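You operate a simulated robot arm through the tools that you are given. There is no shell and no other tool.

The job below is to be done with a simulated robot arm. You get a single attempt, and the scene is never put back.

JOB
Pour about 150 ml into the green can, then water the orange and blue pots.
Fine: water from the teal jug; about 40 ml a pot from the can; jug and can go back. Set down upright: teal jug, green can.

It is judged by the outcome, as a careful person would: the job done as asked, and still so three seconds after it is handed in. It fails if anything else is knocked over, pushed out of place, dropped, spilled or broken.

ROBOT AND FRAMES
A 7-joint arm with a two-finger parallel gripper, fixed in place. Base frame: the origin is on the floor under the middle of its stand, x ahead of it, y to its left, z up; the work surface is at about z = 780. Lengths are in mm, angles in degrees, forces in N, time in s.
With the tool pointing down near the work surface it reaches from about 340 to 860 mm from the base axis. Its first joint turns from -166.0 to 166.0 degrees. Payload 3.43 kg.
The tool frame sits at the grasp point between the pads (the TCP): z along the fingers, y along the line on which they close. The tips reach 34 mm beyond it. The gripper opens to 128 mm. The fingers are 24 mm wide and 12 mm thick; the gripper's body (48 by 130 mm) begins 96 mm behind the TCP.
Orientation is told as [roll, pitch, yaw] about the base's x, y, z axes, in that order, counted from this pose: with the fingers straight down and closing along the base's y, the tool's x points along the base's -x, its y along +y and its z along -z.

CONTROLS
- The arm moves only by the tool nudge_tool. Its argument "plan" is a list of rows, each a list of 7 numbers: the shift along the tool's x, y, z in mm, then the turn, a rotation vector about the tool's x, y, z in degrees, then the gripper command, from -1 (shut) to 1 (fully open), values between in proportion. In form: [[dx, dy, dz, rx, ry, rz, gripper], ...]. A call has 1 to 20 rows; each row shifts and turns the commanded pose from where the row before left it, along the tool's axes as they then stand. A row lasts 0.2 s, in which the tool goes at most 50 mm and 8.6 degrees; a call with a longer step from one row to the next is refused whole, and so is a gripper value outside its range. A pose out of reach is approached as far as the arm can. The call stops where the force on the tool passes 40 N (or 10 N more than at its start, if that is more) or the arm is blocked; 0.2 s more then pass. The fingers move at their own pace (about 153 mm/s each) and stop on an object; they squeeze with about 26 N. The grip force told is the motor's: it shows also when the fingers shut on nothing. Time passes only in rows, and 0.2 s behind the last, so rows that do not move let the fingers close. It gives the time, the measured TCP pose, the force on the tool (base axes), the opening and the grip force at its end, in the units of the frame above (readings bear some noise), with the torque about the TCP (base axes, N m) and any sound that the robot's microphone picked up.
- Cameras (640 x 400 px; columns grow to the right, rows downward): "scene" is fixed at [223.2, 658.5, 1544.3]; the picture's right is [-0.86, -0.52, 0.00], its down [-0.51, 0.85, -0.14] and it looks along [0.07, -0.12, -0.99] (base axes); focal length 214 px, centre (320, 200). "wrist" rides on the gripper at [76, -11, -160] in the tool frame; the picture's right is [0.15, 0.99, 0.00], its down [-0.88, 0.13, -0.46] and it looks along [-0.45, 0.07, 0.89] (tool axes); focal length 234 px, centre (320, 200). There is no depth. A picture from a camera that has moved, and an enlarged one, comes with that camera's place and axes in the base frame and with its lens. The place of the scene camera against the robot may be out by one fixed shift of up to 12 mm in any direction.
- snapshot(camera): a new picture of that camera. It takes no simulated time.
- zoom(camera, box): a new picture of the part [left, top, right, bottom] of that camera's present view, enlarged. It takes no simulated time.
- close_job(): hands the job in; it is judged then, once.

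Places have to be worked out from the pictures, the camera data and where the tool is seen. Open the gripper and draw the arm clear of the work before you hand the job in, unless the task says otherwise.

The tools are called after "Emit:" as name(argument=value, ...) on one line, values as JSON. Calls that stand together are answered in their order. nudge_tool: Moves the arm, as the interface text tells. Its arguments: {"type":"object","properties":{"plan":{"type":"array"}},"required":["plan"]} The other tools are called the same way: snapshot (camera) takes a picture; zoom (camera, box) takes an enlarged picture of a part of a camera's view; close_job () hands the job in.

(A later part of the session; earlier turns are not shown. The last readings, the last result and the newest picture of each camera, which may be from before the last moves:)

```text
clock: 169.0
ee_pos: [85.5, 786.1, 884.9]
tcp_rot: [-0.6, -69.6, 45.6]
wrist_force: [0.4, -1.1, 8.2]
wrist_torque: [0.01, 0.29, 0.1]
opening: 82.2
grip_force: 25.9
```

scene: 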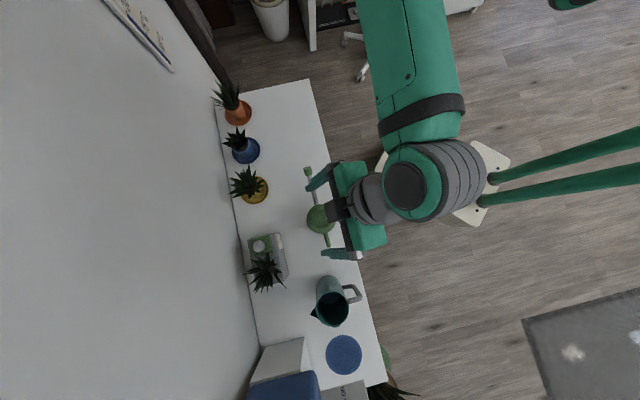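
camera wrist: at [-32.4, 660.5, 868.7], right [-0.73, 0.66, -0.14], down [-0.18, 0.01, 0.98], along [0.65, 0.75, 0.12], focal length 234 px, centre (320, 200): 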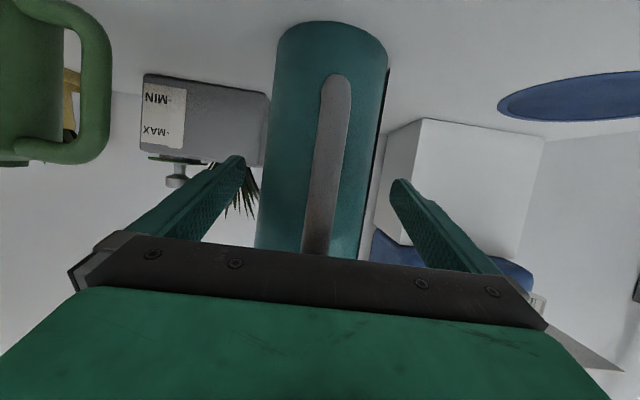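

The jug is down. I release gradually and check.

Emit:
nudge_tool(plan=[[0, 0, 0, 0, 0, 0, 0.3], [0, 0, 0, 0, 0, 0, 0.33], [0, 0, 0, 0, 0, 0, 0.38], [0, 0, 0, 0, 0, 0, 0.5], [0, 0, 0, 0, 0, 0, 0.75], [0, 0, 0, 0, 0, 0, 1], [0, 0, 0, 0, 0, 0, 1]])

Emit:
zoom(camera="scene", box=[290, 240, 450, 340])

```text
clock: 170.6
ee_pos: [85.6, 786.3, 884.4]
tcp_rot: [-0.9, -69.5, 45.8]
wrist_force: [0.2, 0.5, 0.5]
wrist_torque: [0.01, 0.03, -0.01]
opening: 128.3
grip_force: 0.2
```

```text
4.00 times, centred on (370, 290) of scene
camera zoom: at [223.2, 658.5, 1544.3], right [-0.86, -0.52, 0.0], down [-0.51, 0.85, -0.14], along [0.07, -0.12, -0.99], focal length 858 px, centre (120, -160)
```

zoom: 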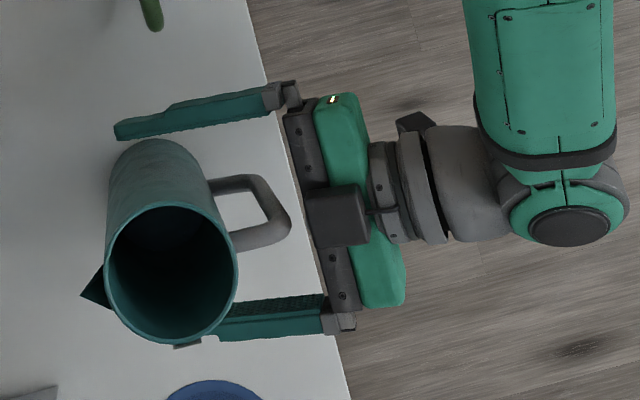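

The jug is back within about 2 mm of its original spot. I back out, rise, and head for the can again.

Emit:
nudge_tool(plan=[[0, 0, -20, 0, 0, 0, 1], [0, 0, -40, 0, 0, 0, 1], [0, 0, -40, 0, 0, 0, 1], [0, 0, -35, 0, 0, 0, 1], [-39.8, 0, -15, 0, 0, 0, 1], [-39.8, 0, -15, 0, 0, 0, 1], [-39.8, 0, -15, 0, 0, 0, 1], [-39.8, 0, -15, 0, 0, 0, 1], [0, 0, 0, 0, 7.4, 0, 1], [0, 0, 0, 0, 7.4, 0, 1], [0, 0, 0, 0, 7.4, 0, 1], [0, 0, 0, 0, 7.4, 0, 1], [0, 0, 0, 0, 7.4, 0, 1], [0, 0, 0, 0, 7.5, 0, 1], [0, 0, 0, 0, 0, 0, 1]])

Emit:
nudge_tool(plan=[[-18.6, -35.8, 8.7, 0, 0, 0, 1], [-18.6, -35.8, 8.7, 0, 0, 0, 1], [-18.6, -35.8, 8.7, 0, 0, 0, 1], [-18.6, -35.8, 8.7, 0, 0, 0, 1], [-18.6, -35.8, 8.7, 0, 0, 0, 1], [-18.6, -35.8, 8.7, 0, 0, 0, 1], [0, 0, 0, 3.47, 0, 7.43, 1], [0, 0, 0, 3.47, 0, 7.43, 1], [0, 0, 0, 3.47, 0, 7.43, 1], [0, 0, 0, 3.47, 0, 7.43, 1], [0, 0, 0, 3.47, 0, 7.43, 1], [0, 0, 0, 3.47, 0, 7.43, 1], [0, 0, 0, 3.47, 0, 7.43, 1], [0, 0, 0, 3.47, 0, 7.43, 1], [0, 0, 0, 3.47, 0, 7.43, 1], [0, 0, 0, 3.47, 0, 7.43, 1], [0, 0, 0, 3.47, 0, 7.43, 1], [0, 0, 0, 0, 0, 0, 1]])

Emit:
zoom(camera="wrist", box=[270, 0, 390, 180])

```text
clock: 173.8
ee_pos: [-5.1, 697.1, 1102.1]
tcp_rot: [-0.3, -24.9, 45.3]
wrist_force: [-0.4, 0.2, -1.2]
wrist_torque: [0.0, 0.03, 0.0]
opening: 127.7
grip_force: 0.1
```

```text
clock: 177.6
ee_pos: [237.0, 631.8, 1102.4]
tcp_rot: [-0.2, -25.3, -45.4]
wrist_force: [-0.2, 0.2, 0.3]
wrist_torque: [-0.04, -0.01, 0.03]
opening: 128.1
grip_force: 0.0
```

```text
2.22 times, centred on (330, 90) of wrist
camera zoom: at [130.2, 722.5, 1214.9], right [0.61, 0.79, -0.06], down [0.52, -0.33, 0.79], along [0.6, -0.51, -0.61], focal length 520 px, centre (298, 444)
```

zoom: 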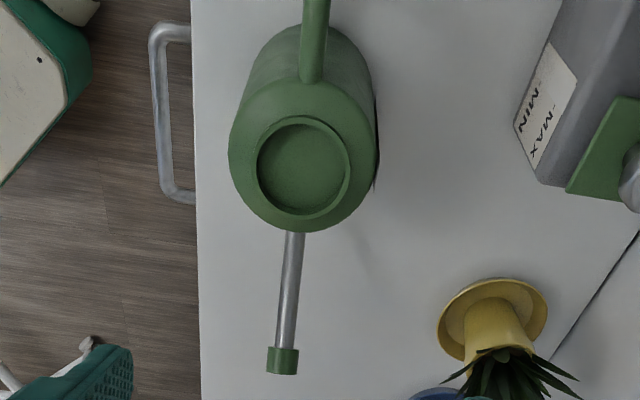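

The can is seen about 10 mm off the tool's centre line, towards the front. I correct and descend to the same grasp height.

Emit:
nudge_tool(plan=[[-0.7, -10.8, 0.3, 0, 0, 0, 1], [16.1, 0, 34.4, 0, 0, 0, 1], [16.1, 0, 34.4, 0, 0, 0, 1], [16.1, 0, 34.4, 0, 0, 0, 1], [16.1, 0, 34.4, 0, 0, 0, 1], [8, 0, 17.2, 0, 0, 0, 1], [0, 0, 0, 0, 0, 0, 1]])

Emit:
snapshot(camera="wrist")

```text
clock: 179.2
ee_pos: [225.9, 623.0, 930.4]
tcp_rot: [-0.1, -25.3, -45.2]
wrist_force: [0.0, 0.4, 0.3]
wrist_torque: [-0.04, 0.02, -0.02]
opening: 128.1
grip_force: 0.0
```

```text
taken
camera wrist: at [123.5, 713.0, 1043.6], right [0.61, 0.79, -0.06], down [0.52, -0.33, 0.79], along [0.6, -0.51, -0.61], focal length 234 px, centre (320, 200)
```

wrist: 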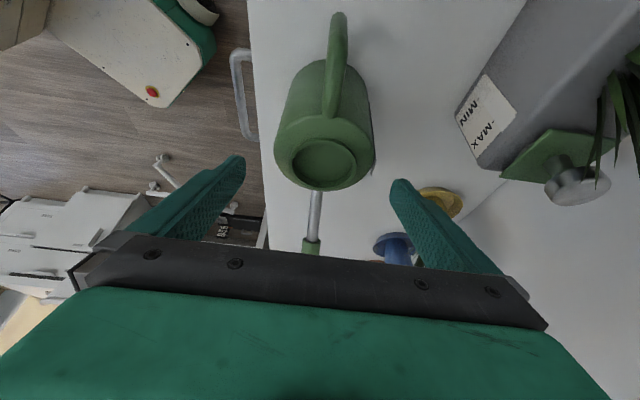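

Nearly centred. I shift 2 mm, finish the descent and close gently.

Emit:
nudge_tool(plan=[[-0.9, 2, 0.4, 0, 0, 0, 1], [7.9, 0, 16.8, 0, 0, 0, 1], [7.9, 0, 16.8, 0, 0, 0, 1], [7.9, 0, 16.9, 0, 0, 0, 1], [0, 0, 0, 0, 0, 0, 1]])

Emit:
snapshot(camera="wrist")

Emit:
nudge_tool(plan=[[0, 0, 0, 0, 0, 0, 0.75], [0, 0, 0, 0, 0, 0, 0.62], [0, 0, 0, 0, 0, 0, 0.54], [0, 0, 0, 0, 0, 0, 0.48], [0, 0, 0, 0, 0, 0, 0.42], [0, 0, 0, 0, 0, 0, -1], [0, 0, 0, 0, 0, 0, -1], [0, 0, 0, 0, 0, 0, -1]])

Emit:
snapshot(camera="wrist")

```text
clock: 180.4
ee_pos: [230.1, 623.5, 876.4]
tcp_rot: [0.0, -25.3, -45.1]
wrist_force: [-0.1, 0.2, -0.2]
wrist_torque: [-0.01, 0.03, 0.0]
opening: 127.7
grip_force: 0.0
```

```text
taken
camera wrist: at [126.0, 714.0, 988.1], right [0.61, 0.79, -0.06], down [0.52, -0.33, 0.79], along [0.6, -0.51, -0.61], focal length 234 px, centre (320, 200)
```

wrist: 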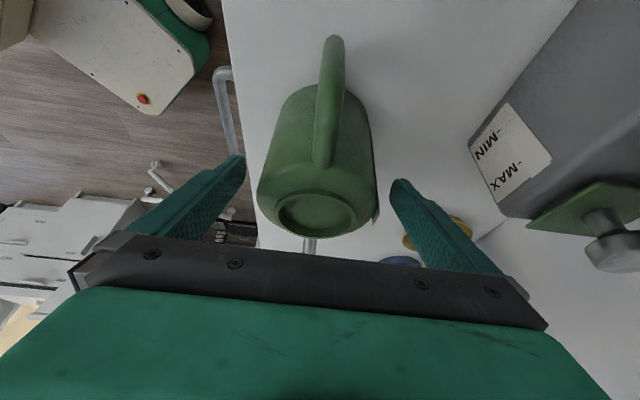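

```text
clock: 182.2
ee_pos: [230.1, 624.6, 875.9]
tcp_rot: [0.0, -25.3, -45.1]
wrist_force: [0.1, 1.0, 1.1]
wrist_torque: [0.14, -0.1, 0.0]
opening: 90.9
grip_force: 25.9
```

```text
taken
camera wrist: at [126.0, 714.1, 988.4], right [0.61, 0.79, -0.06], down [0.52, -0.33, 0.79], along [0.6, -0.51, -0.61], focal length 234 px, centre (320, 200)
```

wrist: 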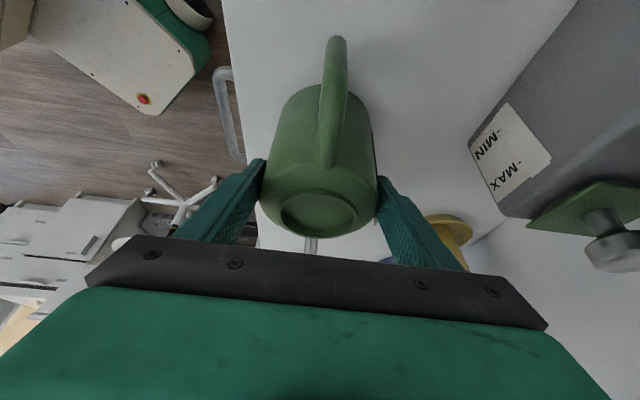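

Gripped again. I lift, turn the spout outward, and carry the can to the orange pot as before.

Emit:
nudge_tool(plan=[[-2.1, 0, -4.5, 0, 0, 0, -1], [-4.2, 0, -9.1, 0, 0, 0, -1], [-8.5, 0, -18.1, 0, 0, 0, -1], [-12.7, 0, -27.2, 0, 0, 0, -1], [-14.8, 0, -31.7, 0, 0, 0, -1], [-14.8, 0, -31.7, 0, 0, 0, -1], [-8.5, 0, -18.1, 0, 0, 0, -1], [0, 0, 0, -1.7, 0, -3.6, -1], [0, 0, 0, -2.96, 0, -6.34, -1], [0, 0, 0, -3.26, 0, -6.98, -1], [0, 0, 0, -3.26, 0, -6.98, -1], [0, 0, 0, -3.26, 0, -6.98, -1], [0, 0, 0, -3.26, 0, -6.98, -1], [0, 0, 0, -3.26, 0, -6.98, -1], [0, 0, 0, -3.26, 0, -6.98, -1], [0, 0, 0, -3.26, 0, -6.98, -1], [0, 0, 0, -3.26, 0, -6.98, -1], [0, 0, 0, -1.85, 0, -3.95, -1], [0, 0, 0, 0, 0, 0, -1]])

Emit:
nudge_tool(plan=[[-6, -20, 2.8, 0, 0, 0, -1], [-10, -34, 4.7, 0, 0, 0, -1], [-12, -40.8, 5.6, 0, 0, 0, -1], [-12, -40.8, 5.6, 0, 0, 0, -1], [-12, -40.8, 5.6, 0, 0, 0, -1], [-12, -40.8, 5.6, 0, 0, 0, -1], [-12, -40.8, 5.6, 0, 0, 0, -1], [-12, -40.8, 5.6, 0, 0, 0, -1], [-12, -40.8, 5.6, 0, 0, 0, -1], [-12, -40.8, 5.6, 0, 0, 0, -1], [-6, -20, 2.8, 0, 0, 0, -1], [0, 0, 0, 0, 0, 0, -1], [0, 0, 0, 0, 0, 0, -1]])

Emit:
zoom(camera="scene", box=[264, 78, 296, 108])

Emit:
zoom(camera="scene", box=[185, 40, 315, 130])

```text
clock: 186.2
ee_pos: [228.7, 625.0, 1031.0]
tcp_rot: [-0.4, -25.1, 32.0]
wrist_force: [0.1, -0.5, -3.0]
wrist_torque: [-0.02, 0.06, 0.02]
opening: 91.0
grip_force: 26.3
```

```text
clock: 189.0
ee_pos: [552.0, 354.4, 1035.8]
tcp_rot: [-0.4, -25.2, 31.9]
wrist_force: [-0.1, 0.2, -3.3]
wrist_torque: [-0.01, 0.02, 0.01]
opening: 90.9
grip_force: 26.0
```

```text
13.33 times, centred on (280, 93) of scene
camera zoom: at [223.2, 658.5, 1544.3], right [-0.86, -0.52, 0.0], down [-0.51, 0.85, -0.14], along [0.07, -0.12, -0.99], focal length 2860 px, centre (853, 1627)
```

zoom: 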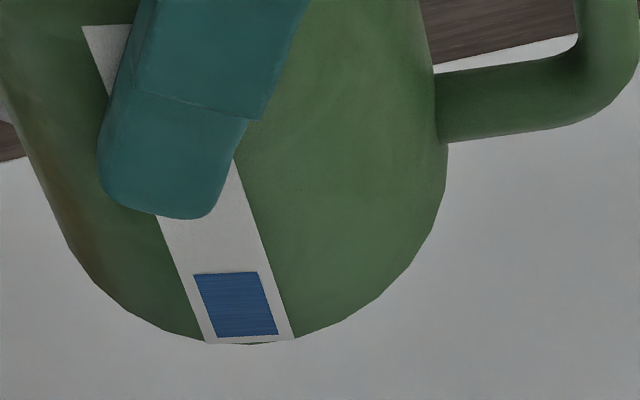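

```text
4.44 times, centred on (250, 85) of scene
camera zoom: at [223.2, 658.5, 1544.3], right [-0.86, -0.52, 0.0], down [-0.51, 0.85, -0.14], along [0.07, -0.12, -0.99], focal length 953 px, centre (631, 711)
```

zoom: 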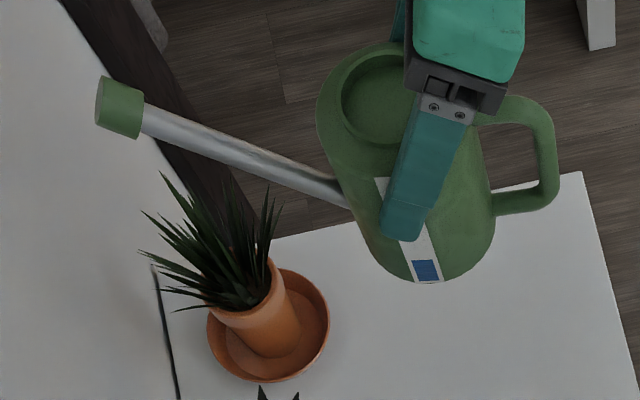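

The gauge now reads about 23.2 mm of water (about 136–142 ml, plus or minus a few). That is close enough to 150, so I proceed to watering. I place the spout tip above the orange pot (about 713, 437), then tilt to 25° about the tip, still short of flowing.

Emit:
nudge_tool(plan=[[-5.6, -20.3, 2.6, 0, 0, 0, -1], [-5.2, 0, -14.3, 0, 5, 0, -1], [-5.2, 0, -14.3, 0, 5, 0, -1], [-5.2, 0, -14.3, 0, 5, 0, -1], [-5.2, 0, -14.3, 0, 5, 0, -1], [-5.2, 0, -14.3, 0, 5, 0, -1], [0, 0, 0, 0, 0, 0, -1], [0, 0, 0, 0, 0, 0, -1]])

Emit:
zoom(camera="scene", box=[185, 40, 315, 130])

Emit:
snapshot(camera="wrist")

```text
clock: 190.8
ee_pos: [571.8, 342.8, 1109.6]
tcp_rot: [-0.3, 0.1, 31.7]
wrist_force: [0.7, -0.4, -2.9]
wrist_torque: [-0.02, -0.03, 0.0]
opening: 90.9
grip_force: 26.0
```

```text
4.44 times, centred on (250, 85) of scene
camera zoom: at [223.2, 658.5, 1544.3], right [-0.86, -0.52, 0.0], down [-0.51, 0.85, -0.14], along [0.07, -0.12, -0.99], focal length 953 px, centre (631, 711)
```

zoom: 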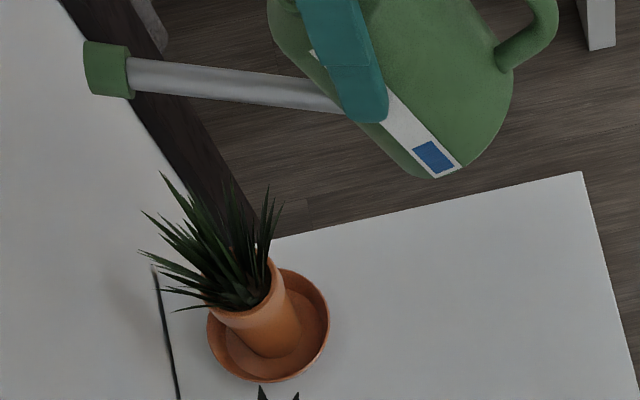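

```text
taken
camera wrist: at [513.4, 294.3, 1269.1], right [-0.65, 0.76, 0.0], down [0.68, 0.58, 0.46], along [0.35, 0.29, -0.89], focal length 234 px, centre (320, 200)
```

wrist: 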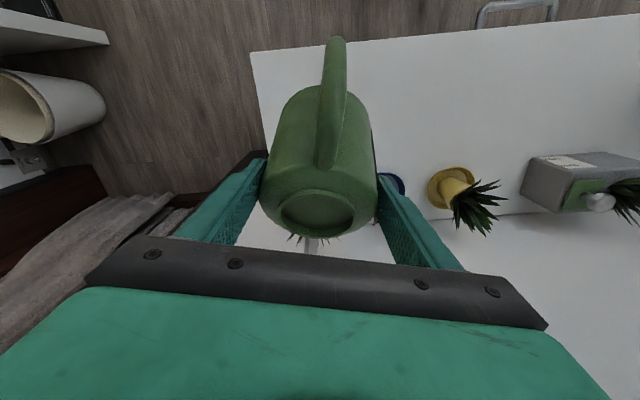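

The tip is within a few millimetres of the pot's axis. I lower it to about z≈962, clear above the leaves (tops about 925), and look.

Emit:
nudge_tool(plan=[[0, 0, 25, 0, 0, 0, -1], [0, 0, 35, 0, 0, 0, -1], [0, 0, 25, 0, 0, 0, -1], [0, 0, 10, 0, 0, 0, -1], [0, 0, 0, 0, 0, 0, -1]])

Emit:
zoom(camera="scene", box=[185, 40, 315, 130])

Emit:
snapshot(camera="wrist")

```text
clock: 192.0
ee_pos: [572.4, 342.8, 1013.1]
tcp_rot: [-0.2, -0.1, 31.9]
wrist_force: [-0.2, 0.1, -4.3]
wrist_torque: [0.01, -0.03, 0.01]
opening: 90.8
grip_force: 26.2
```

```text
4.44 times, centred on (250, 85) of scene
camera zoom: at [223.2, 658.5, 1544.3], right [-0.86, -0.52, 0.0], down [-0.51, 0.85, -0.14], along [0.07, -0.12, -0.99], focal length 953 px, centre (631, 711)
```

zoom: 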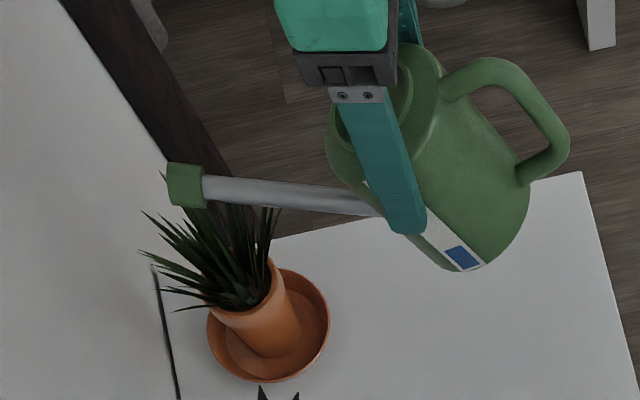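

```text
taken
camera wrist: at [513.4, 293.8, 1173.2], right [-0.65, 0.76, -0.01], down [0.68, 0.58, 0.46], along [0.35, 0.29, -0.89], focal length 234 px, centre (320, 200)
```

wrist: 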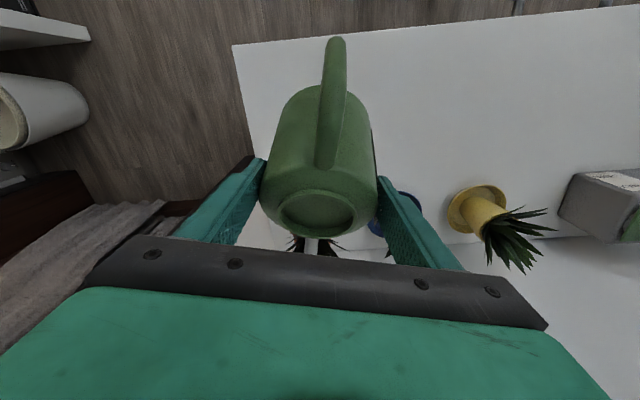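

The tip lies over the pot's centre in plan (715, 437 against 713.5, 437). I tilt on by small steps about the tip, watching for the first drops.

Emit:
nudge_tool(plan=[[-0.94, 0, -2.9, 0, 1, 0, -1], [-0.94, 0, -2.9, 0, 1, 0, -1], [-0.94, 0, -2.9, 0, 1, 0, -1], [0, 0, 0, 0, 0, 0, -1], [0, 0, 0, 0, 0, 0, -1]])

Emit:
zoom(camera="scene", box=[200, 65, 260, 115])

Emit:
nudge_tool(plan=[[-0.94, 0, -2.9, 0, 1, 0, -1], [0, 0, 0, 0, 0, 0, -1], [0, 0, 0, 0, 0, 0, -1]])

Emit:
zoom(camera="scene", box=[200, 65, 260, 115])

```text
clock: 193.2
ee_pos: [574.8, 344.4, 1021.5]
tcp_rot: [-0.3, 2.9, 31.8]
wrist_force: [0.5, 0.0, -3.3]
wrist_torque: [0.01, -0.02, 0.02]
opening: 91.0
grip_force: 25.8
```

```text
8.00 times, centred on (230, 90) of scene
camera zoom: at [223.2, 658.5, 1544.3], right [-0.86, -0.52, 0.0], down [-0.51, 0.85, -0.14], along [0.07, -0.12, -0.99], focal length 1716 px, centre (1040, 1080)
```

zoom: 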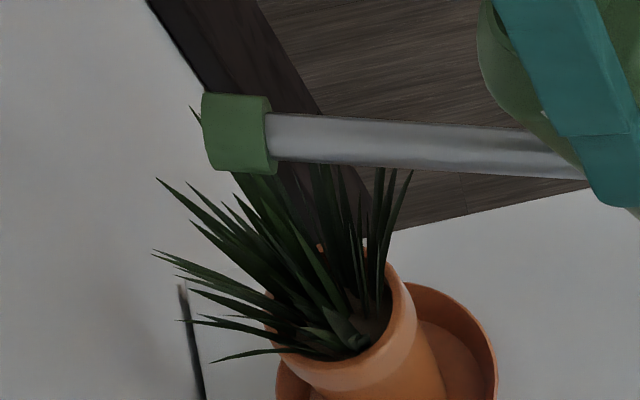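

```text
clock: 194.0
ee_pos: [576.1, 344.0, 1025.7]
tcp_rot: [-0.3, 3.9, 31.7]
wrist_force: [-0.2, 1.1, -2.7]
wrist_torque: [-0.01, -0.03, 0.0]
opening: 90.9
grip_force: 25.9
```

```text
8.00 times, centred on (230, 90) of scene
camera zoom: at [223.2, 658.5, 1544.3], right [-0.86, -0.52, 0.0], down [-0.51, 0.85, -0.14], along [0.07, -0.12, -0.99], focal length 1716 px, centre (1040, 1080)
```

zoom: 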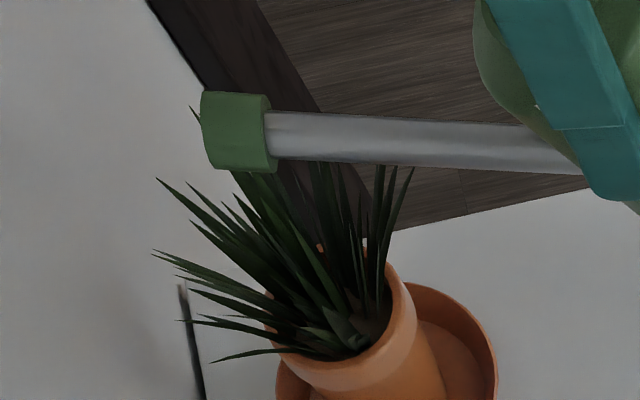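

Nothing yet at 29°. I continue by 0.7° steps.

Emit:
nudge_tool(plan=[[-0.66, 0, -2.03, 0, 0.7, 0, -1], [0, 0, 0, 0, 0, 0, -1], [0, 0, 0, 0, 0, 0, -1]])

Emit:
zoom(camera="scene", box=[200, 65, 260, 115])

Emit:
nudge_tool(plan=[[-0.66, 0, -2.03, 0, 0.7, 0, -1], [0, 0, 0, 0, 0, 0, -1], [0, 0, 0, 0, 0, 0, -1]])

Emit:
zoom(camera="scene", box=[200, 65, 260, 115])

```text
clock: 194.8
ee_pos: [576.8, 343.5, 1027.2]
tcp_rot: [-0.4, 4.6, 31.8]
wrist_force: [-0.2, -0.2, -3.3]
wrist_torque: [0.01, -0.01, 0.02]
opening: 91.1
grip_force: 26.1
```

```text
8.00 times, centred on (230, 90) of scene
camera zoom: at [223.2, 658.5, 1544.3], right [-0.86, -0.52, 0.0], down [-0.51, 0.85, -0.14], along [0.07, -0.12, -0.99], focal length 1716 px, centre (1040, 1080)
```

zoom: 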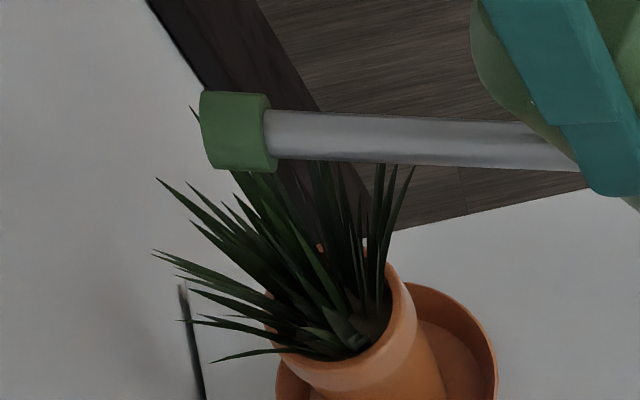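

```text
clock: 195.6
ee_pos: [577.0, 344.4, 1029.3]
tcp_rot: [-0.2, 5.3, 31.8]
wrist_force: [-0.2, -0.7, -3.6]
wrist_torque: [0.01, -0.03, 0.0]
opening: 91.0
grip_force: 25.9
```

```text
8.00 times, centred on (230, 90) of scene
camera zoom: at [223.2, 658.5, 1544.3], right [-0.86, -0.52, 0.0], down [-0.51, 0.85, -0.14], along [0.07, -0.12, -0.99], focal length 1716 px, centre (1040, 1080)
```

zoom: 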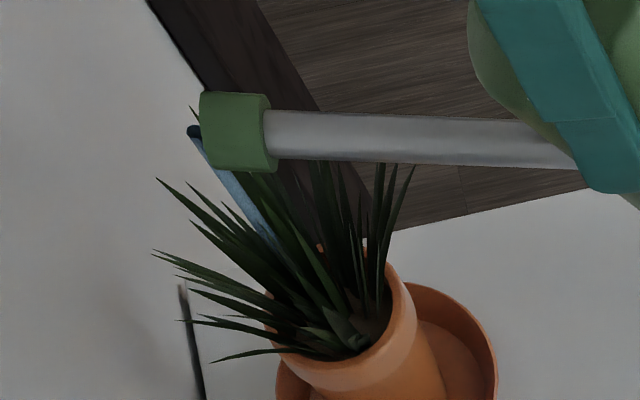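

The stream has started: a thin vertical blue line from the spout end, landing inside the pot's rim about 6 mm from its centre. The gauge is also visible from here, so I look at it for a reference reading.

Emit:
zoom(camera="scene", box=[262, 72, 302, 102])

Emit:
nudge_tool(plan=[[-0.66, 0, -2.03, 0, 0.7, 0, -1], [0, 0, 0, 0, 0, 0, -1], [0, 0, 0, 0, 0, 0, -1], [0, 0, 0, 0, 0, 0, -1], [0, 0, 0, 0, 0, 0, -1], [0, 0, 0, 0, 0, 0, -1], [0, 0, 0, 0, 0, 0, -1], [0, 0, 0, 0, 0, 0, -1], [0, 0, 0, 0, 0, 0, -1], [0, 0, 0, 0, 0, 0, -1], [0, 0, 0, 0, 0, 0, -1], [0, 0, 0, 0, 0, 0, -1]])

Emit:
zoom(camera="scene", box=[262, 72, 302, 102])

Emit:
zoom(camera="scene", box=[200, 65, 260, 115])

```text
13.33 times, centred on (282, 87) of scene
camera zoom: at [223.2, 658.5, 1544.3], right [-0.86, -0.52, 0.0], down [-0.51, 0.85, -0.14], along [0.07, -0.12, -0.99], focal length 2860 px, centre (827, 1707)
```

zoom: 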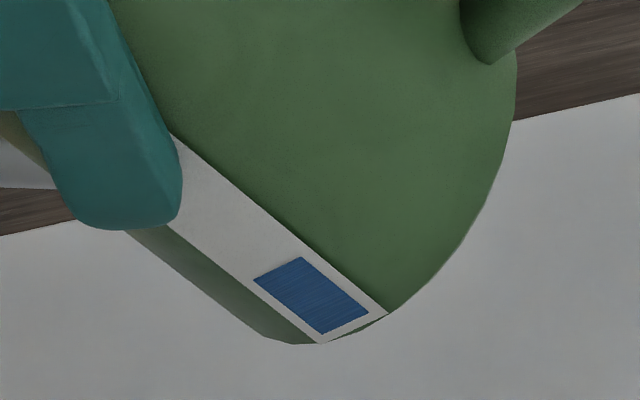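

```text
clock: 198.2
ee_pos: [577.2, 346.5, 1030.2]
tcp_rot: [-0.3, 5.9, 31.7]
wrist_force: [-0.4, 0.5, -3.1]
wrist_torque: [0.02, -0.03, 0.03]
opening: 90.9
grip_force: 26.0
```

```text
13.33 times, centred on (282, 87) of scene
camera zoom: at [223.2, 658.5, 1544.3], right [-0.86, -0.52, 0.0], down [-0.51, 0.85, -0.14], along [0.07, -0.12, -0.99], focal length 2860 px, centre (827, 1707)
```

zoom: 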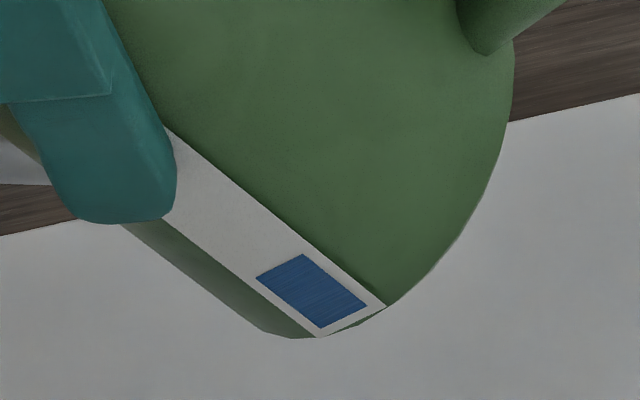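

```text
8.00 times, centred on (230, 90) of scene
camera zoom: at [223.2, 658.5, 1544.3], right [-0.86, -0.52, 0.0], down [-0.51, 0.85, -0.14], along [0.07, -0.12, -0.99], focal length 1716 px, centre (1040, 1080)
```

zoom: 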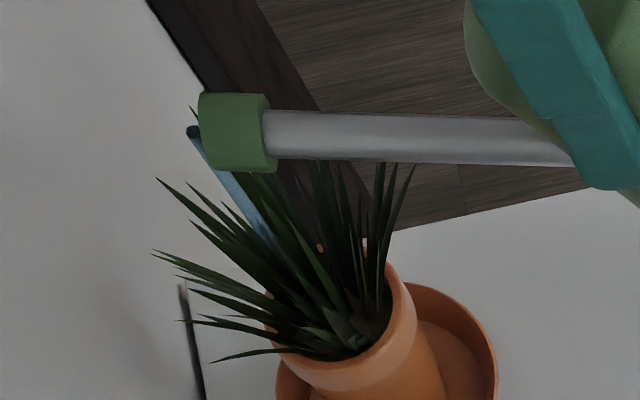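

Live gauge works in this pose: the blue went from about 86 px to 81 px (about 8 ml in 2.6 s). 40 ml corresponds to about 26 px, so I aim to finish near 61 px. I keep pouring at this angle.

Emit:
nudge_tool(plan=[[0, 0, 0, 0, 0, 0, -1], [0, 0, 0, 0, 0, 0, -1], [0, 0, 0, 0, 0, 0, -1], [0, 0, 0, 0, 0, 0, -1], [0, 0, 0, 0, 0, 0, -1], [0, 0, 0, 0, 0, 0, -1], [0, 0, 0, 0, 0, 0, -1], [0, 0, 0, 0, 0, 0, -1], [0, 0, 0, 0, 0, 0, -1], [0, 0, 0, 0, 0, 0, -1], [0, 0, 0, 0, 0, 0, -1], [0, 0, 0, 0, 0, 0, -1], [0, 0, 0, 0, 0, 0, -1], [0, 0, 0, 0, 0, 0, -1], [0, 0, 0, 0, 0, 0, -1]])

Emit:
zoom(camera="scene", box=[262, 72, 302, 102])

Emit:
zoom(camera="scene", box=[200, 65, 260, 115])

```text
clock: 201.4
ee_pos: [578.0, 345.2, 1031.0]
tcp_rot: [-0.3, 6.0, 31.8]
wrist_force: [0.0, -0.5, -2.8]
wrist_torque: [0.02, -0.07, 0.0]
opening: 90.8
grip_force: 26.7
```

```text
13.33 times, centred on (282, 87) of scene
camera zoom: at [223.2, 658.5, 1544.3], right [-0.86, -0.52, 0.0], down [-0.51, 0.85, -0.14], along [0.07, -0.12, -0.99], focal length 2860 px, centre (827, 1707)
```

zoom: 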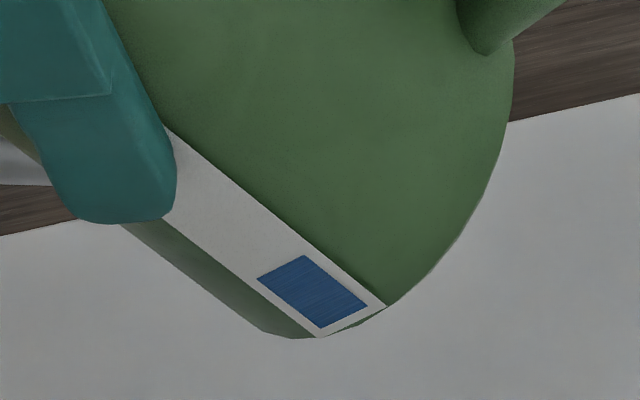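

```text
8.00 times, centred on (230, 90) of scene
camera zoom: at [223.2, 658.5, 1544.3], right [-0.86, -0.52, 0.0], down [-0.51, 0.85, -0.14], along [0.07, -0.12, -0.99], focal length 1716 px, centre (1040, 1080)
```

zoom: 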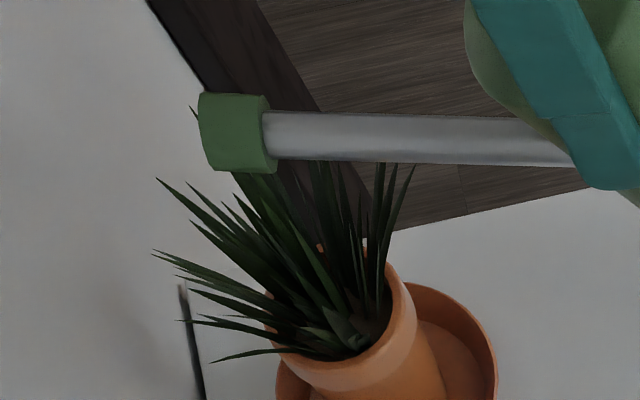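

The stream ended at 31.1° with about 10 ml delivered. I tilt a further 0.8° and watch the gauge.

Emit:
nudge_tool(plan=[[-0.75, 0, -2.32, 0, 0.8, 0, -1], [0, 0, 0, 0, 0, 0, -1], [0, 0, 0, 0, 0, 0, -1], [0, 0, 0, 0, 0, 0, -1], [0, 0, 0, 0, 0, 0, -1], [0, 0, 0, 0, 0, 0, -1], [0, 0, 0, 0, 0, 0, -1], [0, 0, 0, 0, 0, 0, -1], [0, 0, 0, 0, 0, 0, -1], [0, 0, 0, 0, 0, 0, -1], [0, 0, 0, 0, 0, 0, -1], [0, 0, 0, 0, 0, 0, -1], [0, 0, 0, 0, 0, 0, -1], [0, 0, 0, 0, 0, 0, -1], [0, 0, 0, 0, 0, 0, -1], [0, 0, 0, 0, 0, 0, -1]])

Emit:
zoom(camera="scene", box=[262, 72, 302, 102])

Emit:
zoom(camera="scene", box=[200, 65, 260, 115])

```text
clock: 204.8
ee_pos: [578.7, 345.0, 1033.1]
tcp_rot: [-0.3, 6.8, 31.7]
wrist_force: [0.2, 0.2, -2.7]
wrist_torque: [0.0, -0.03, 0.02]
opening: 91.0
grip_force: 25.8
```

```text
13.33 times, centred on (282, 87) of scene
camera zoom: at [223.2, 658.5, 1544.3], right [-0.86, -0.52, 0.0], down [-0.51, 0.85, -0.14], along [0.07, -0.12, -0.99], focal length 2860 px, centre (827, 1707)
```

zoom: 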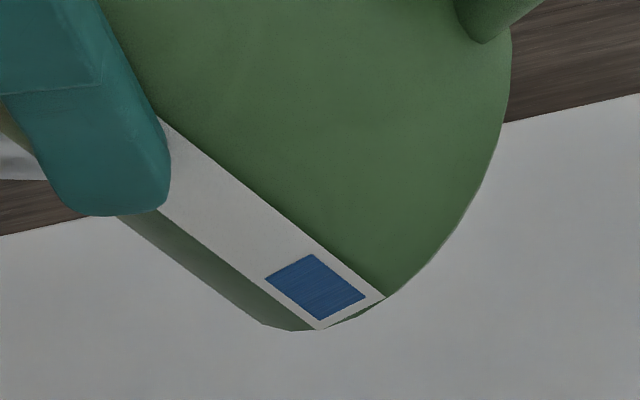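

```text
8.00 times, centred on (230, 90) of scene
camera zoom: at [223.2, 658.5, 1544.3], right [-0.86, -0.52, 0.0], down [-0.51, 0.85, -0.14], along [0.07, -0.12, -0.99], focal length 1716 px, centre (1040, 1080)
```

zoom: 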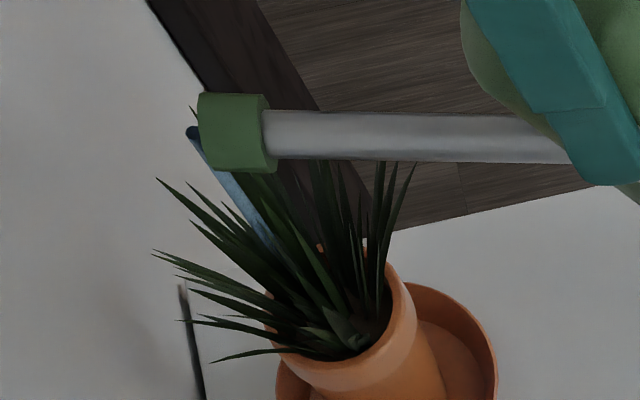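

Now about 29 ml delivered (blue about 68 px) and still flowing. I wait a moment more.

Emit:
nudge_tool(plan=[[0, 0, 0, 0, 0, 0, -1], [0, 0, 0, 0, 0, 0, -1], [0, 0, 0, 0, 0, 0, -1], [0, 0, 0, 0, 0, 0, -1], [0, 0, 0, 0, 0, 0, -1], [0, 0, 0, 0, 0, 0, -1], [0, 0, 0, 0, 0, 0, -1]])

Emit:
zoom(camera="scene", box=[262, 72, 302, 102])

Emit:
zoom(camera="scene", box=[200, 65, 260, 115])

```text
clock: 206.4
ee_pos: [578.8, 346.4, 1034.3]
tcp_rot: [-0.3, 6.8, 31.7]
wrist_force: [0.0, -0.7, -2.9]
wrist_torque: [0.02, -0.02, -0.02]
opening: 91.0
grip_force: 25.6
```

```text
13.33 times, centred on (282, 87) of scene
camera zoom: at [223.2, 658.5, 1544.3], right [-0.86, -0.52, 0.0], down [-0.51, 0.85, -0.14], along [0.07, -0.12, -0.99], focal length 2860 px, centre (827, 1707)
```

zoom: 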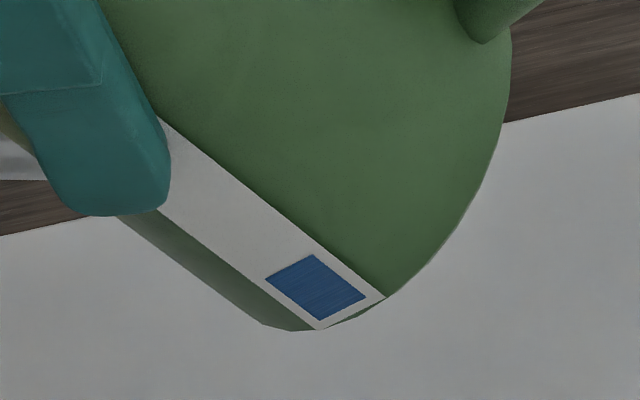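

```text
8.00 times, centred on (230, 90) of scene
camera zoom: at [223.2, 658.5, 1544.3], right [-0.86, -0.52, 0.0], down [-0.51, 0.85, -0.14], along [0.07, -0.12, -0.99], focal length 1716 px, centre (1040, 1080)
```

zoom: 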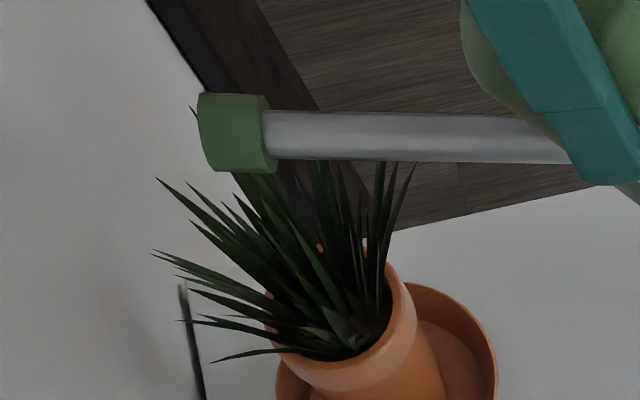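

It stopped with about 30 ml delivered. Another 0.45° should give the last 10 ml.

Emit:
nudge_tool(plan=[[-0.42, 0, -1.3, 0, 0.45, 0, -1], [0, 0, 0, 0, 0, 0, -1], [0, 0, 0, 0, 0, 0, -1], [0, 0, 0, 0, 0, 0, -1], [0, 0, 0, 0, 0, 0, -1], [0, 0, 0, 0, 0, 0, -1], [0, 0, 0, 0, 0, 0, -1], [0, 0, 0, 0, 0, 0, -1], [0, 0, 0, 0, 0, 0, -1], [0, 0, 0, 0, 0, 0, -1], [0, 0, 0, 0, 0, 0, -1], [0, 0, 0, 0, 0, 0, -1], [0, 0, 0, 0, 0, 0, -1], [0, 0, 0, 0, 0, 0, -1], [0, 0, 0, 0, 0, 0, -1], [0, 0, 0, 0, 0, 0, -1], [0, 0, 0, 0, 0, 0, -1], [0, 0, 0, 0, 0, 0, -1], [0, 0, 0, 0, 0, 0, -1], [0, 0, 0, 0, 0, 0, -1]])

Emit:
zoom(camera="scene", box=[262, 72, 302, 102])

Emit:
zoom(camera="scene", box=[200, 65, 260, 115])

```text
clock: 210.6
ee_pos: [579.1, 346.0, 1035.4]
tcp_rot: [-0.2, 7.4, 31.7]
wrist_force: [0.3, 0.4, -1.8]
wrist_torque: [0.02, 0.01, -0.05]
opening: 91.0
grip_force: 26.2
```

```text
13.33 times, centred on (282, 87) of scene
camera zoom: at [223.2, 658.5, 1544.3], right [-0.86, -0.52, 0.0], down [-0.51, 0.85, -0.14], along [0.07, -0.12, -0.99], focal length 2860 px, centre (827, 1707)
```

zoom: 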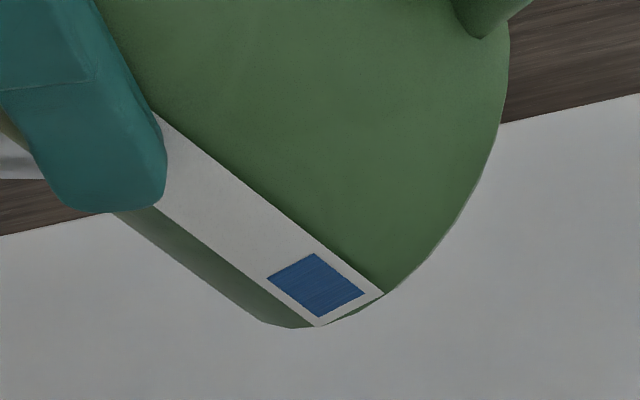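

```text
8.00 times, centred on (230, 90) of scene
camera zoom: at [223.2, 658.5, 1544.3], right [-0.86, -0.52, 0.0], down [-0.51, 0.85, -0.14], along [0.07, -0.12, -0.99], focal length 1716 px, centre (1040, 1080)
```

zoom: 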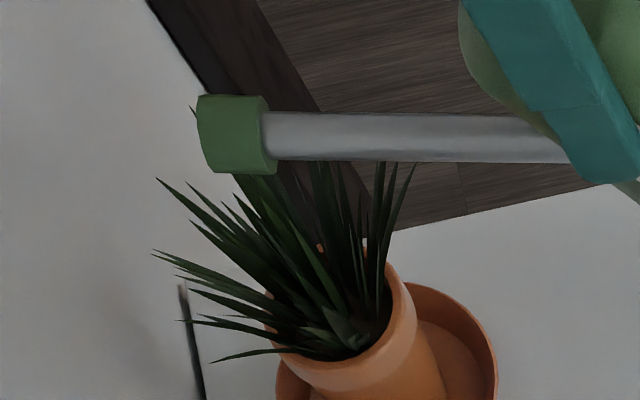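

About 35 ml so far (blue about 64.7 px). One more 0.3° step.

Emit:
nudge_tool(plan=[[-0.28, 0, -0.87, 0, 0.3, 0, -1], [0, 0, 0, 0, 0, 0, -1], [0, 0, 0, 0, 0, 0, -1], [0, 0, 0, 0, 0, 0, -1], [0, 0, 0, 0, 0, 0, -1], [0, 0, 0, 0, 0, 0, -1], [0, 0, 0, 0, 0, 0, -1], [0, 0, 0, 0, 0, 0, -1], [0, 0, 0, 0, 0, 0, -1], [0, 0, 0, 0, 0, 0, -1], [0, 0, 0, 0, 0, 0, -1], [0, 0, 0, 0, 0, 0, -1], [0, 0, 0, 0, 0, 0, -1], [0, 0, 0, 0, 0, 0, -1], [0, 0, 0, 0, 0, 0, -1]])

Emit:
zoom(camera="scene", box=[262, 72, 302, 102])

Emit:
zoom(camera="scene", box=[200, 65, 260, 115])

```text
clock: 213.8
ee_pos: [580.1, 346.7, 1034.5]
tcp_rot: [-0.3, 7.5, 31.7]
wrist_force: [0.8, -0.3, -2.7]
wrist_torque: [-0.01, -0.02, 0.0]
opening: 90.9
grip_force: 26.4
```

```text
13.33 times, centred on (282, 87) of scene
camera zoom: at [223.2, 658.5, 1544.3], right [-0.86, -0.52, 0.0], down [-0.51, 0.85, -0.14], along [0.07, -0.12, -0.99], focal length 2860 px, centre (827, 1707)
```

zoom: 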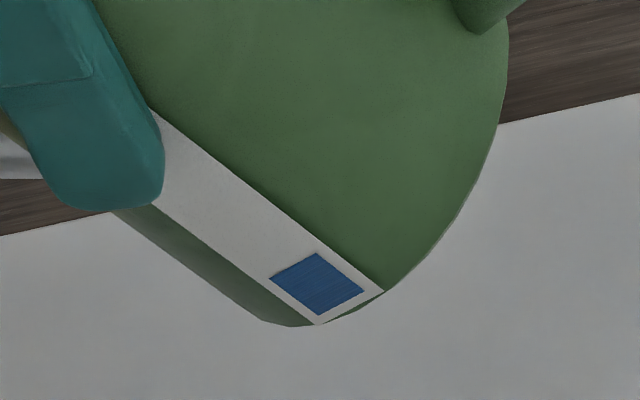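

```text
8.00 times, centred on (230, 90) of scene
camera zoom: at [223.2, 658.5, 1544.3], right [-0.86, -0.52, 0.0], down [-0.51, 0.85, -0.14], along [0.07, -0.12, -0.99], focal length 1716 px, centre (1040, 1080)
```

zoom: 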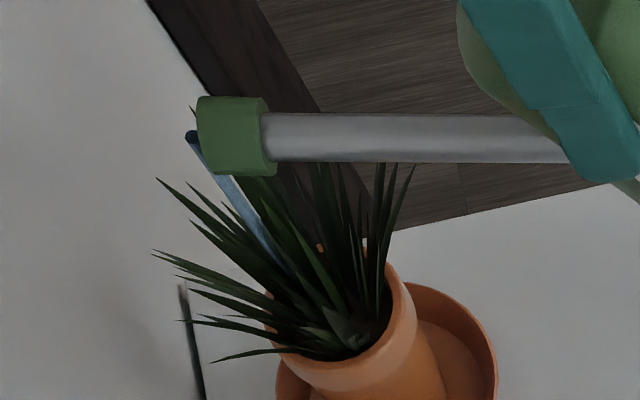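

That makes about 40 ml (blue about 61.6 px). I stop the flow now by tilting back 6° about the tip.

Emit:
nudge_tool(plan=[[2.5, 0, 8.8, 0, -3, 0, -1], [2.5, 0, 8.8, 0, -3, 0, -1], [0, 0, 0, 0, 0, 0, -1], [0, 0, 0, 0, 0, 0, -1]])

Emit:
zoom(camera="scene", box=[185, 40, 315, 130])

Emit:
zoom(camera="scene", box=[262, 72, 302, 102])

```text
clock: 214.8
ee_pos: [573.5, 343.6, 1018.0]
tcp_rot: [-0.3, 1.6, 31.9]
wrist_force: [-0.4, -0.8, -2.3]
wrist_torque: [0.02, 0.01, 0.04]
opening: 91.0
grip_force: 26.2
```

```text
4.44 times, centred on (250, 85) of scene
camera zoom: at [223.2, 658.5, 1544.3], right [-0.86, -0.52, 0.0], down [-0.51, 0.85, -0.14], along [0.07, -0.12, -0.99], focal length 953 px, centre (631, 711)
```

zoom: 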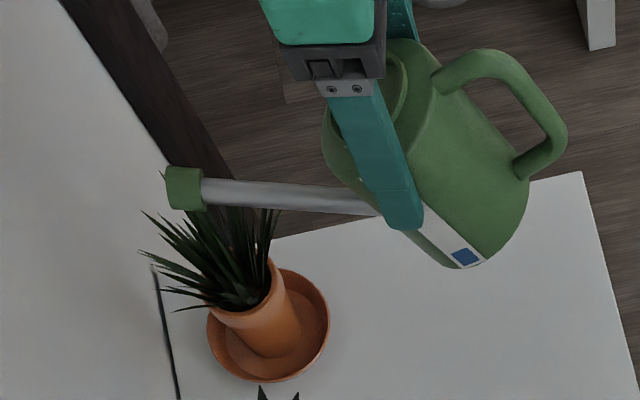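

```text
13.33 times, centred on (282, 87) of scene
camera zoom: at [223.2, 658.5, 1544.3], right [-0.86, -0.52, 0.0], down [-0.51, 0.85, -0.14], along [0.07, -0.12, -0.99], focal length 2860 px, centre (827, 1707)
```

zoom: 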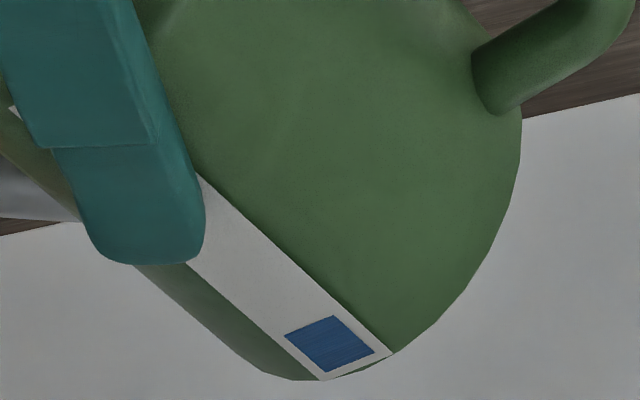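

The flow has stopped and the table around the orange pot is clean. I check the blue pot's position more closely before moving over to it.

Emit:
zoom(camera="scene", box=[210, 115, 280, 175])

Emit:
nudge_tool(plan=[[0, 0, -20, 0, 0, 0, -1], [0, 0, -30, 0, 0, 0, -1], [0, 0, -10, 0, 0, 0, -1], [0, 0, 0, 0, 0, 0, -1]])

```text
6.67 times, centred on (245, 145) of scene
camera zoom: at [223.2, 658.5, 1544.3], right [-0.86, -0.52, 0.0], down [-0.51, 0.85, -0.14], along [0.07, -0.12, -0.99], focal length 1430 px, centre (820, 567)
```

zoom: 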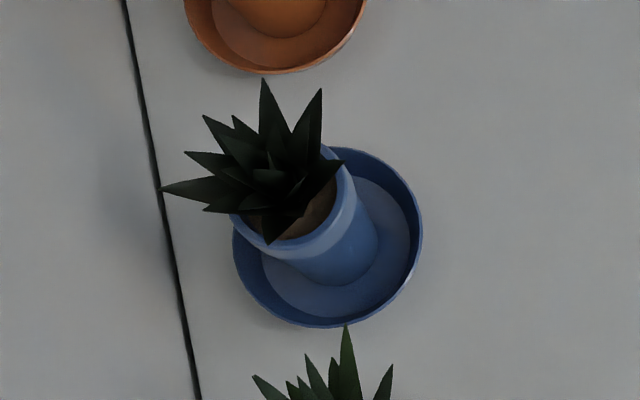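

```text
clock: 215.8
ee_pos: [574.7, 344.1, 1077.7]
tcp_rot: [-0.3, 1.7, 31.7]
wrist_force: [-0.1, -0.8, -2.1]
wrist_torque: [0.03, -0.01, 0.02]
opening: 91.1
grip_force: 25.9
```

The blue pot's rim centre is at about (600, 547). I carry the can across, still tilted short of flowing, and lower the tip to about z≈950 above it.

Emit:
nudge_tool(plan=[[6, 19, -0.2, 0, 0, 0, -1], [11.9, 38.7, -0.4, 0, 0, 0, -1], [11.9, 38.7, -0.4, 0, 0, 0, -1], [11.9, 38.7, -0.4, 0, 0, 0, -1], [5.8, 19.7, 0, 0, 0, 0, -1], [0, 0, 20, 0, 0, 0, -1], [0, 0, 30, 0, 0, 0, -1], [0, 0, 15, 0, 0, 0, -1], [0, 0, 5, 0, 0, 0, -1], [0, 0, 0, 0, 0, 0, -1]])

Emit:
zoom(camera="scene", box=[205, 75, 335, 175])

Emit:
snapshot(camera="wrist")

```text
clock: 218.0
ee_pos: [450.8, 448.4, 1010.5]
tcp_rot: [-0.3, 1.6, 31.8]
wrist_force: [-0.7, 0.2, -2.3]
wrist_torque: [0.03, -0.03, -0.02]
opening: 91.1
grip_force: 25.9
```

```text
4.00 times, centred on (270, 125) of scene
camera zoom: at [223.2, 658.5, 1544.3], right [-0.86, -0.52, 0.0], down [-0.51, 0.85, -0.14], along [0.07, -0.12, -0.99], focal length 858 px, centre (520, 500)
```

zoom: 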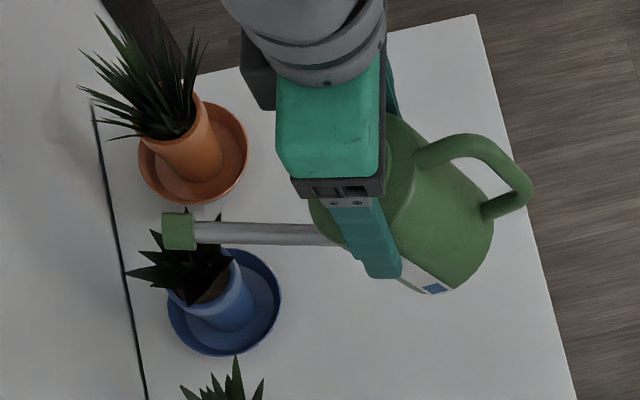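

```text
taken
camera wrist: at [396.0, 403.2, 1172.5], right [-0.65, 0.76, 0.0], down [0.69, 0.58, 0.43], along [0.33, 0.28, -0.9], focal length 234 px, centre (320, 200)
```

wrist: 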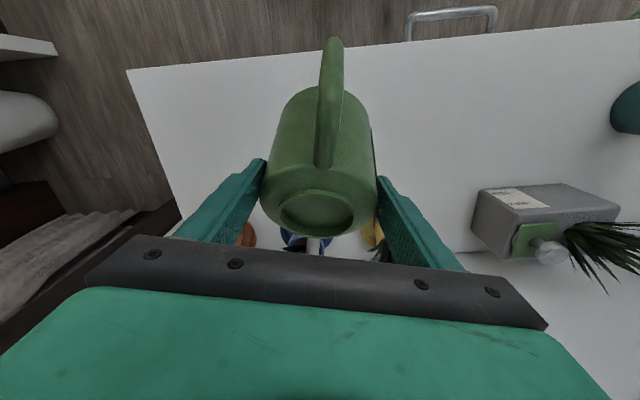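

The stream should land within about 4 mm of the blue pot's centre. I check the gauge view in this pose, then tilt slowly.

Emit:
zoom(camera="scene", box=[280, 130, 320, 160])

Emit:
nudge_tool(plan=[[-0.94, 0, -2.9, 0, 1, 0, -1], [-0.94, 0, -2.9, 0, 1, 0, -1], [-0.94, 0, -2.9, 0, 1, 0, -1], [0, 0, 0, 0, 0, 0, -1]])

Emit:
zoom(camera="scene", box=[280, 130, 320, 160])

Emit:
zoom(camera="scene", box=[205, 105, 275, 175])

```text
13.33 times, centred on (300, 145) of scene
camera zoom: at [223.2, 658.5, 1544.3], right [-0.86, -0.52, 0.0], down [-0.51, 0.85, -0.14], along [0.07, -0.12, -0.99], focal length 2860 px, centre (587, 933)
```

zoom: 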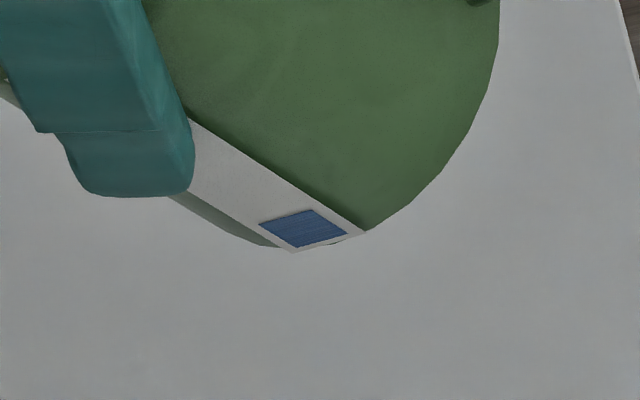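

```text
clock: 219.0
ee_pos: [454.7, 450.6, 1018.7]
tcp_rot: [-0.3, 4.6, 31.8]
wrist_force: [0.1, -0.4, -2.9]
wrist_torque: [0.01, -0.02, -0.01]
opening: 91.1
grip_force: 25.9
```

```text
13.33 times, centred on (300, 145) of scene
camera zoom: at [223.2, 658.5, 1544.3], right [-0.86, -0.52, 0.0], down [-0.51, 0.85, -0.14], along [0.07, -0.12, -0.99], focal length 2860 px, centre (587, 933)
```

zoom: 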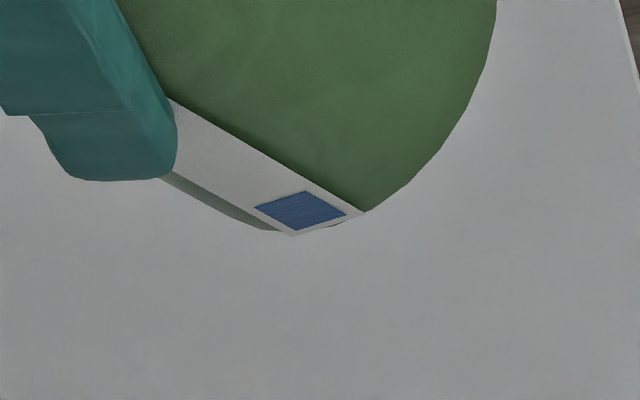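

```text
5.71 times, centred on (240, 140) of scene
camera zoom: at [223.2, 658.5, 1544.3], right [-0.86, -0.52, 0.0], down [-0.51, 0.85, -0.14], along [0.07, -0.12, -0.99], focal length 1226 px, centre (777, 543)
```

zoom: 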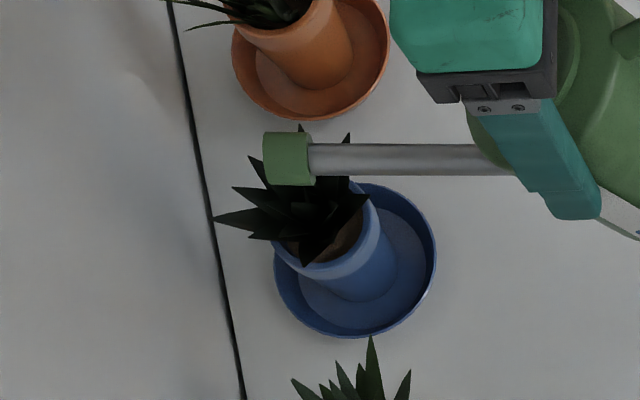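

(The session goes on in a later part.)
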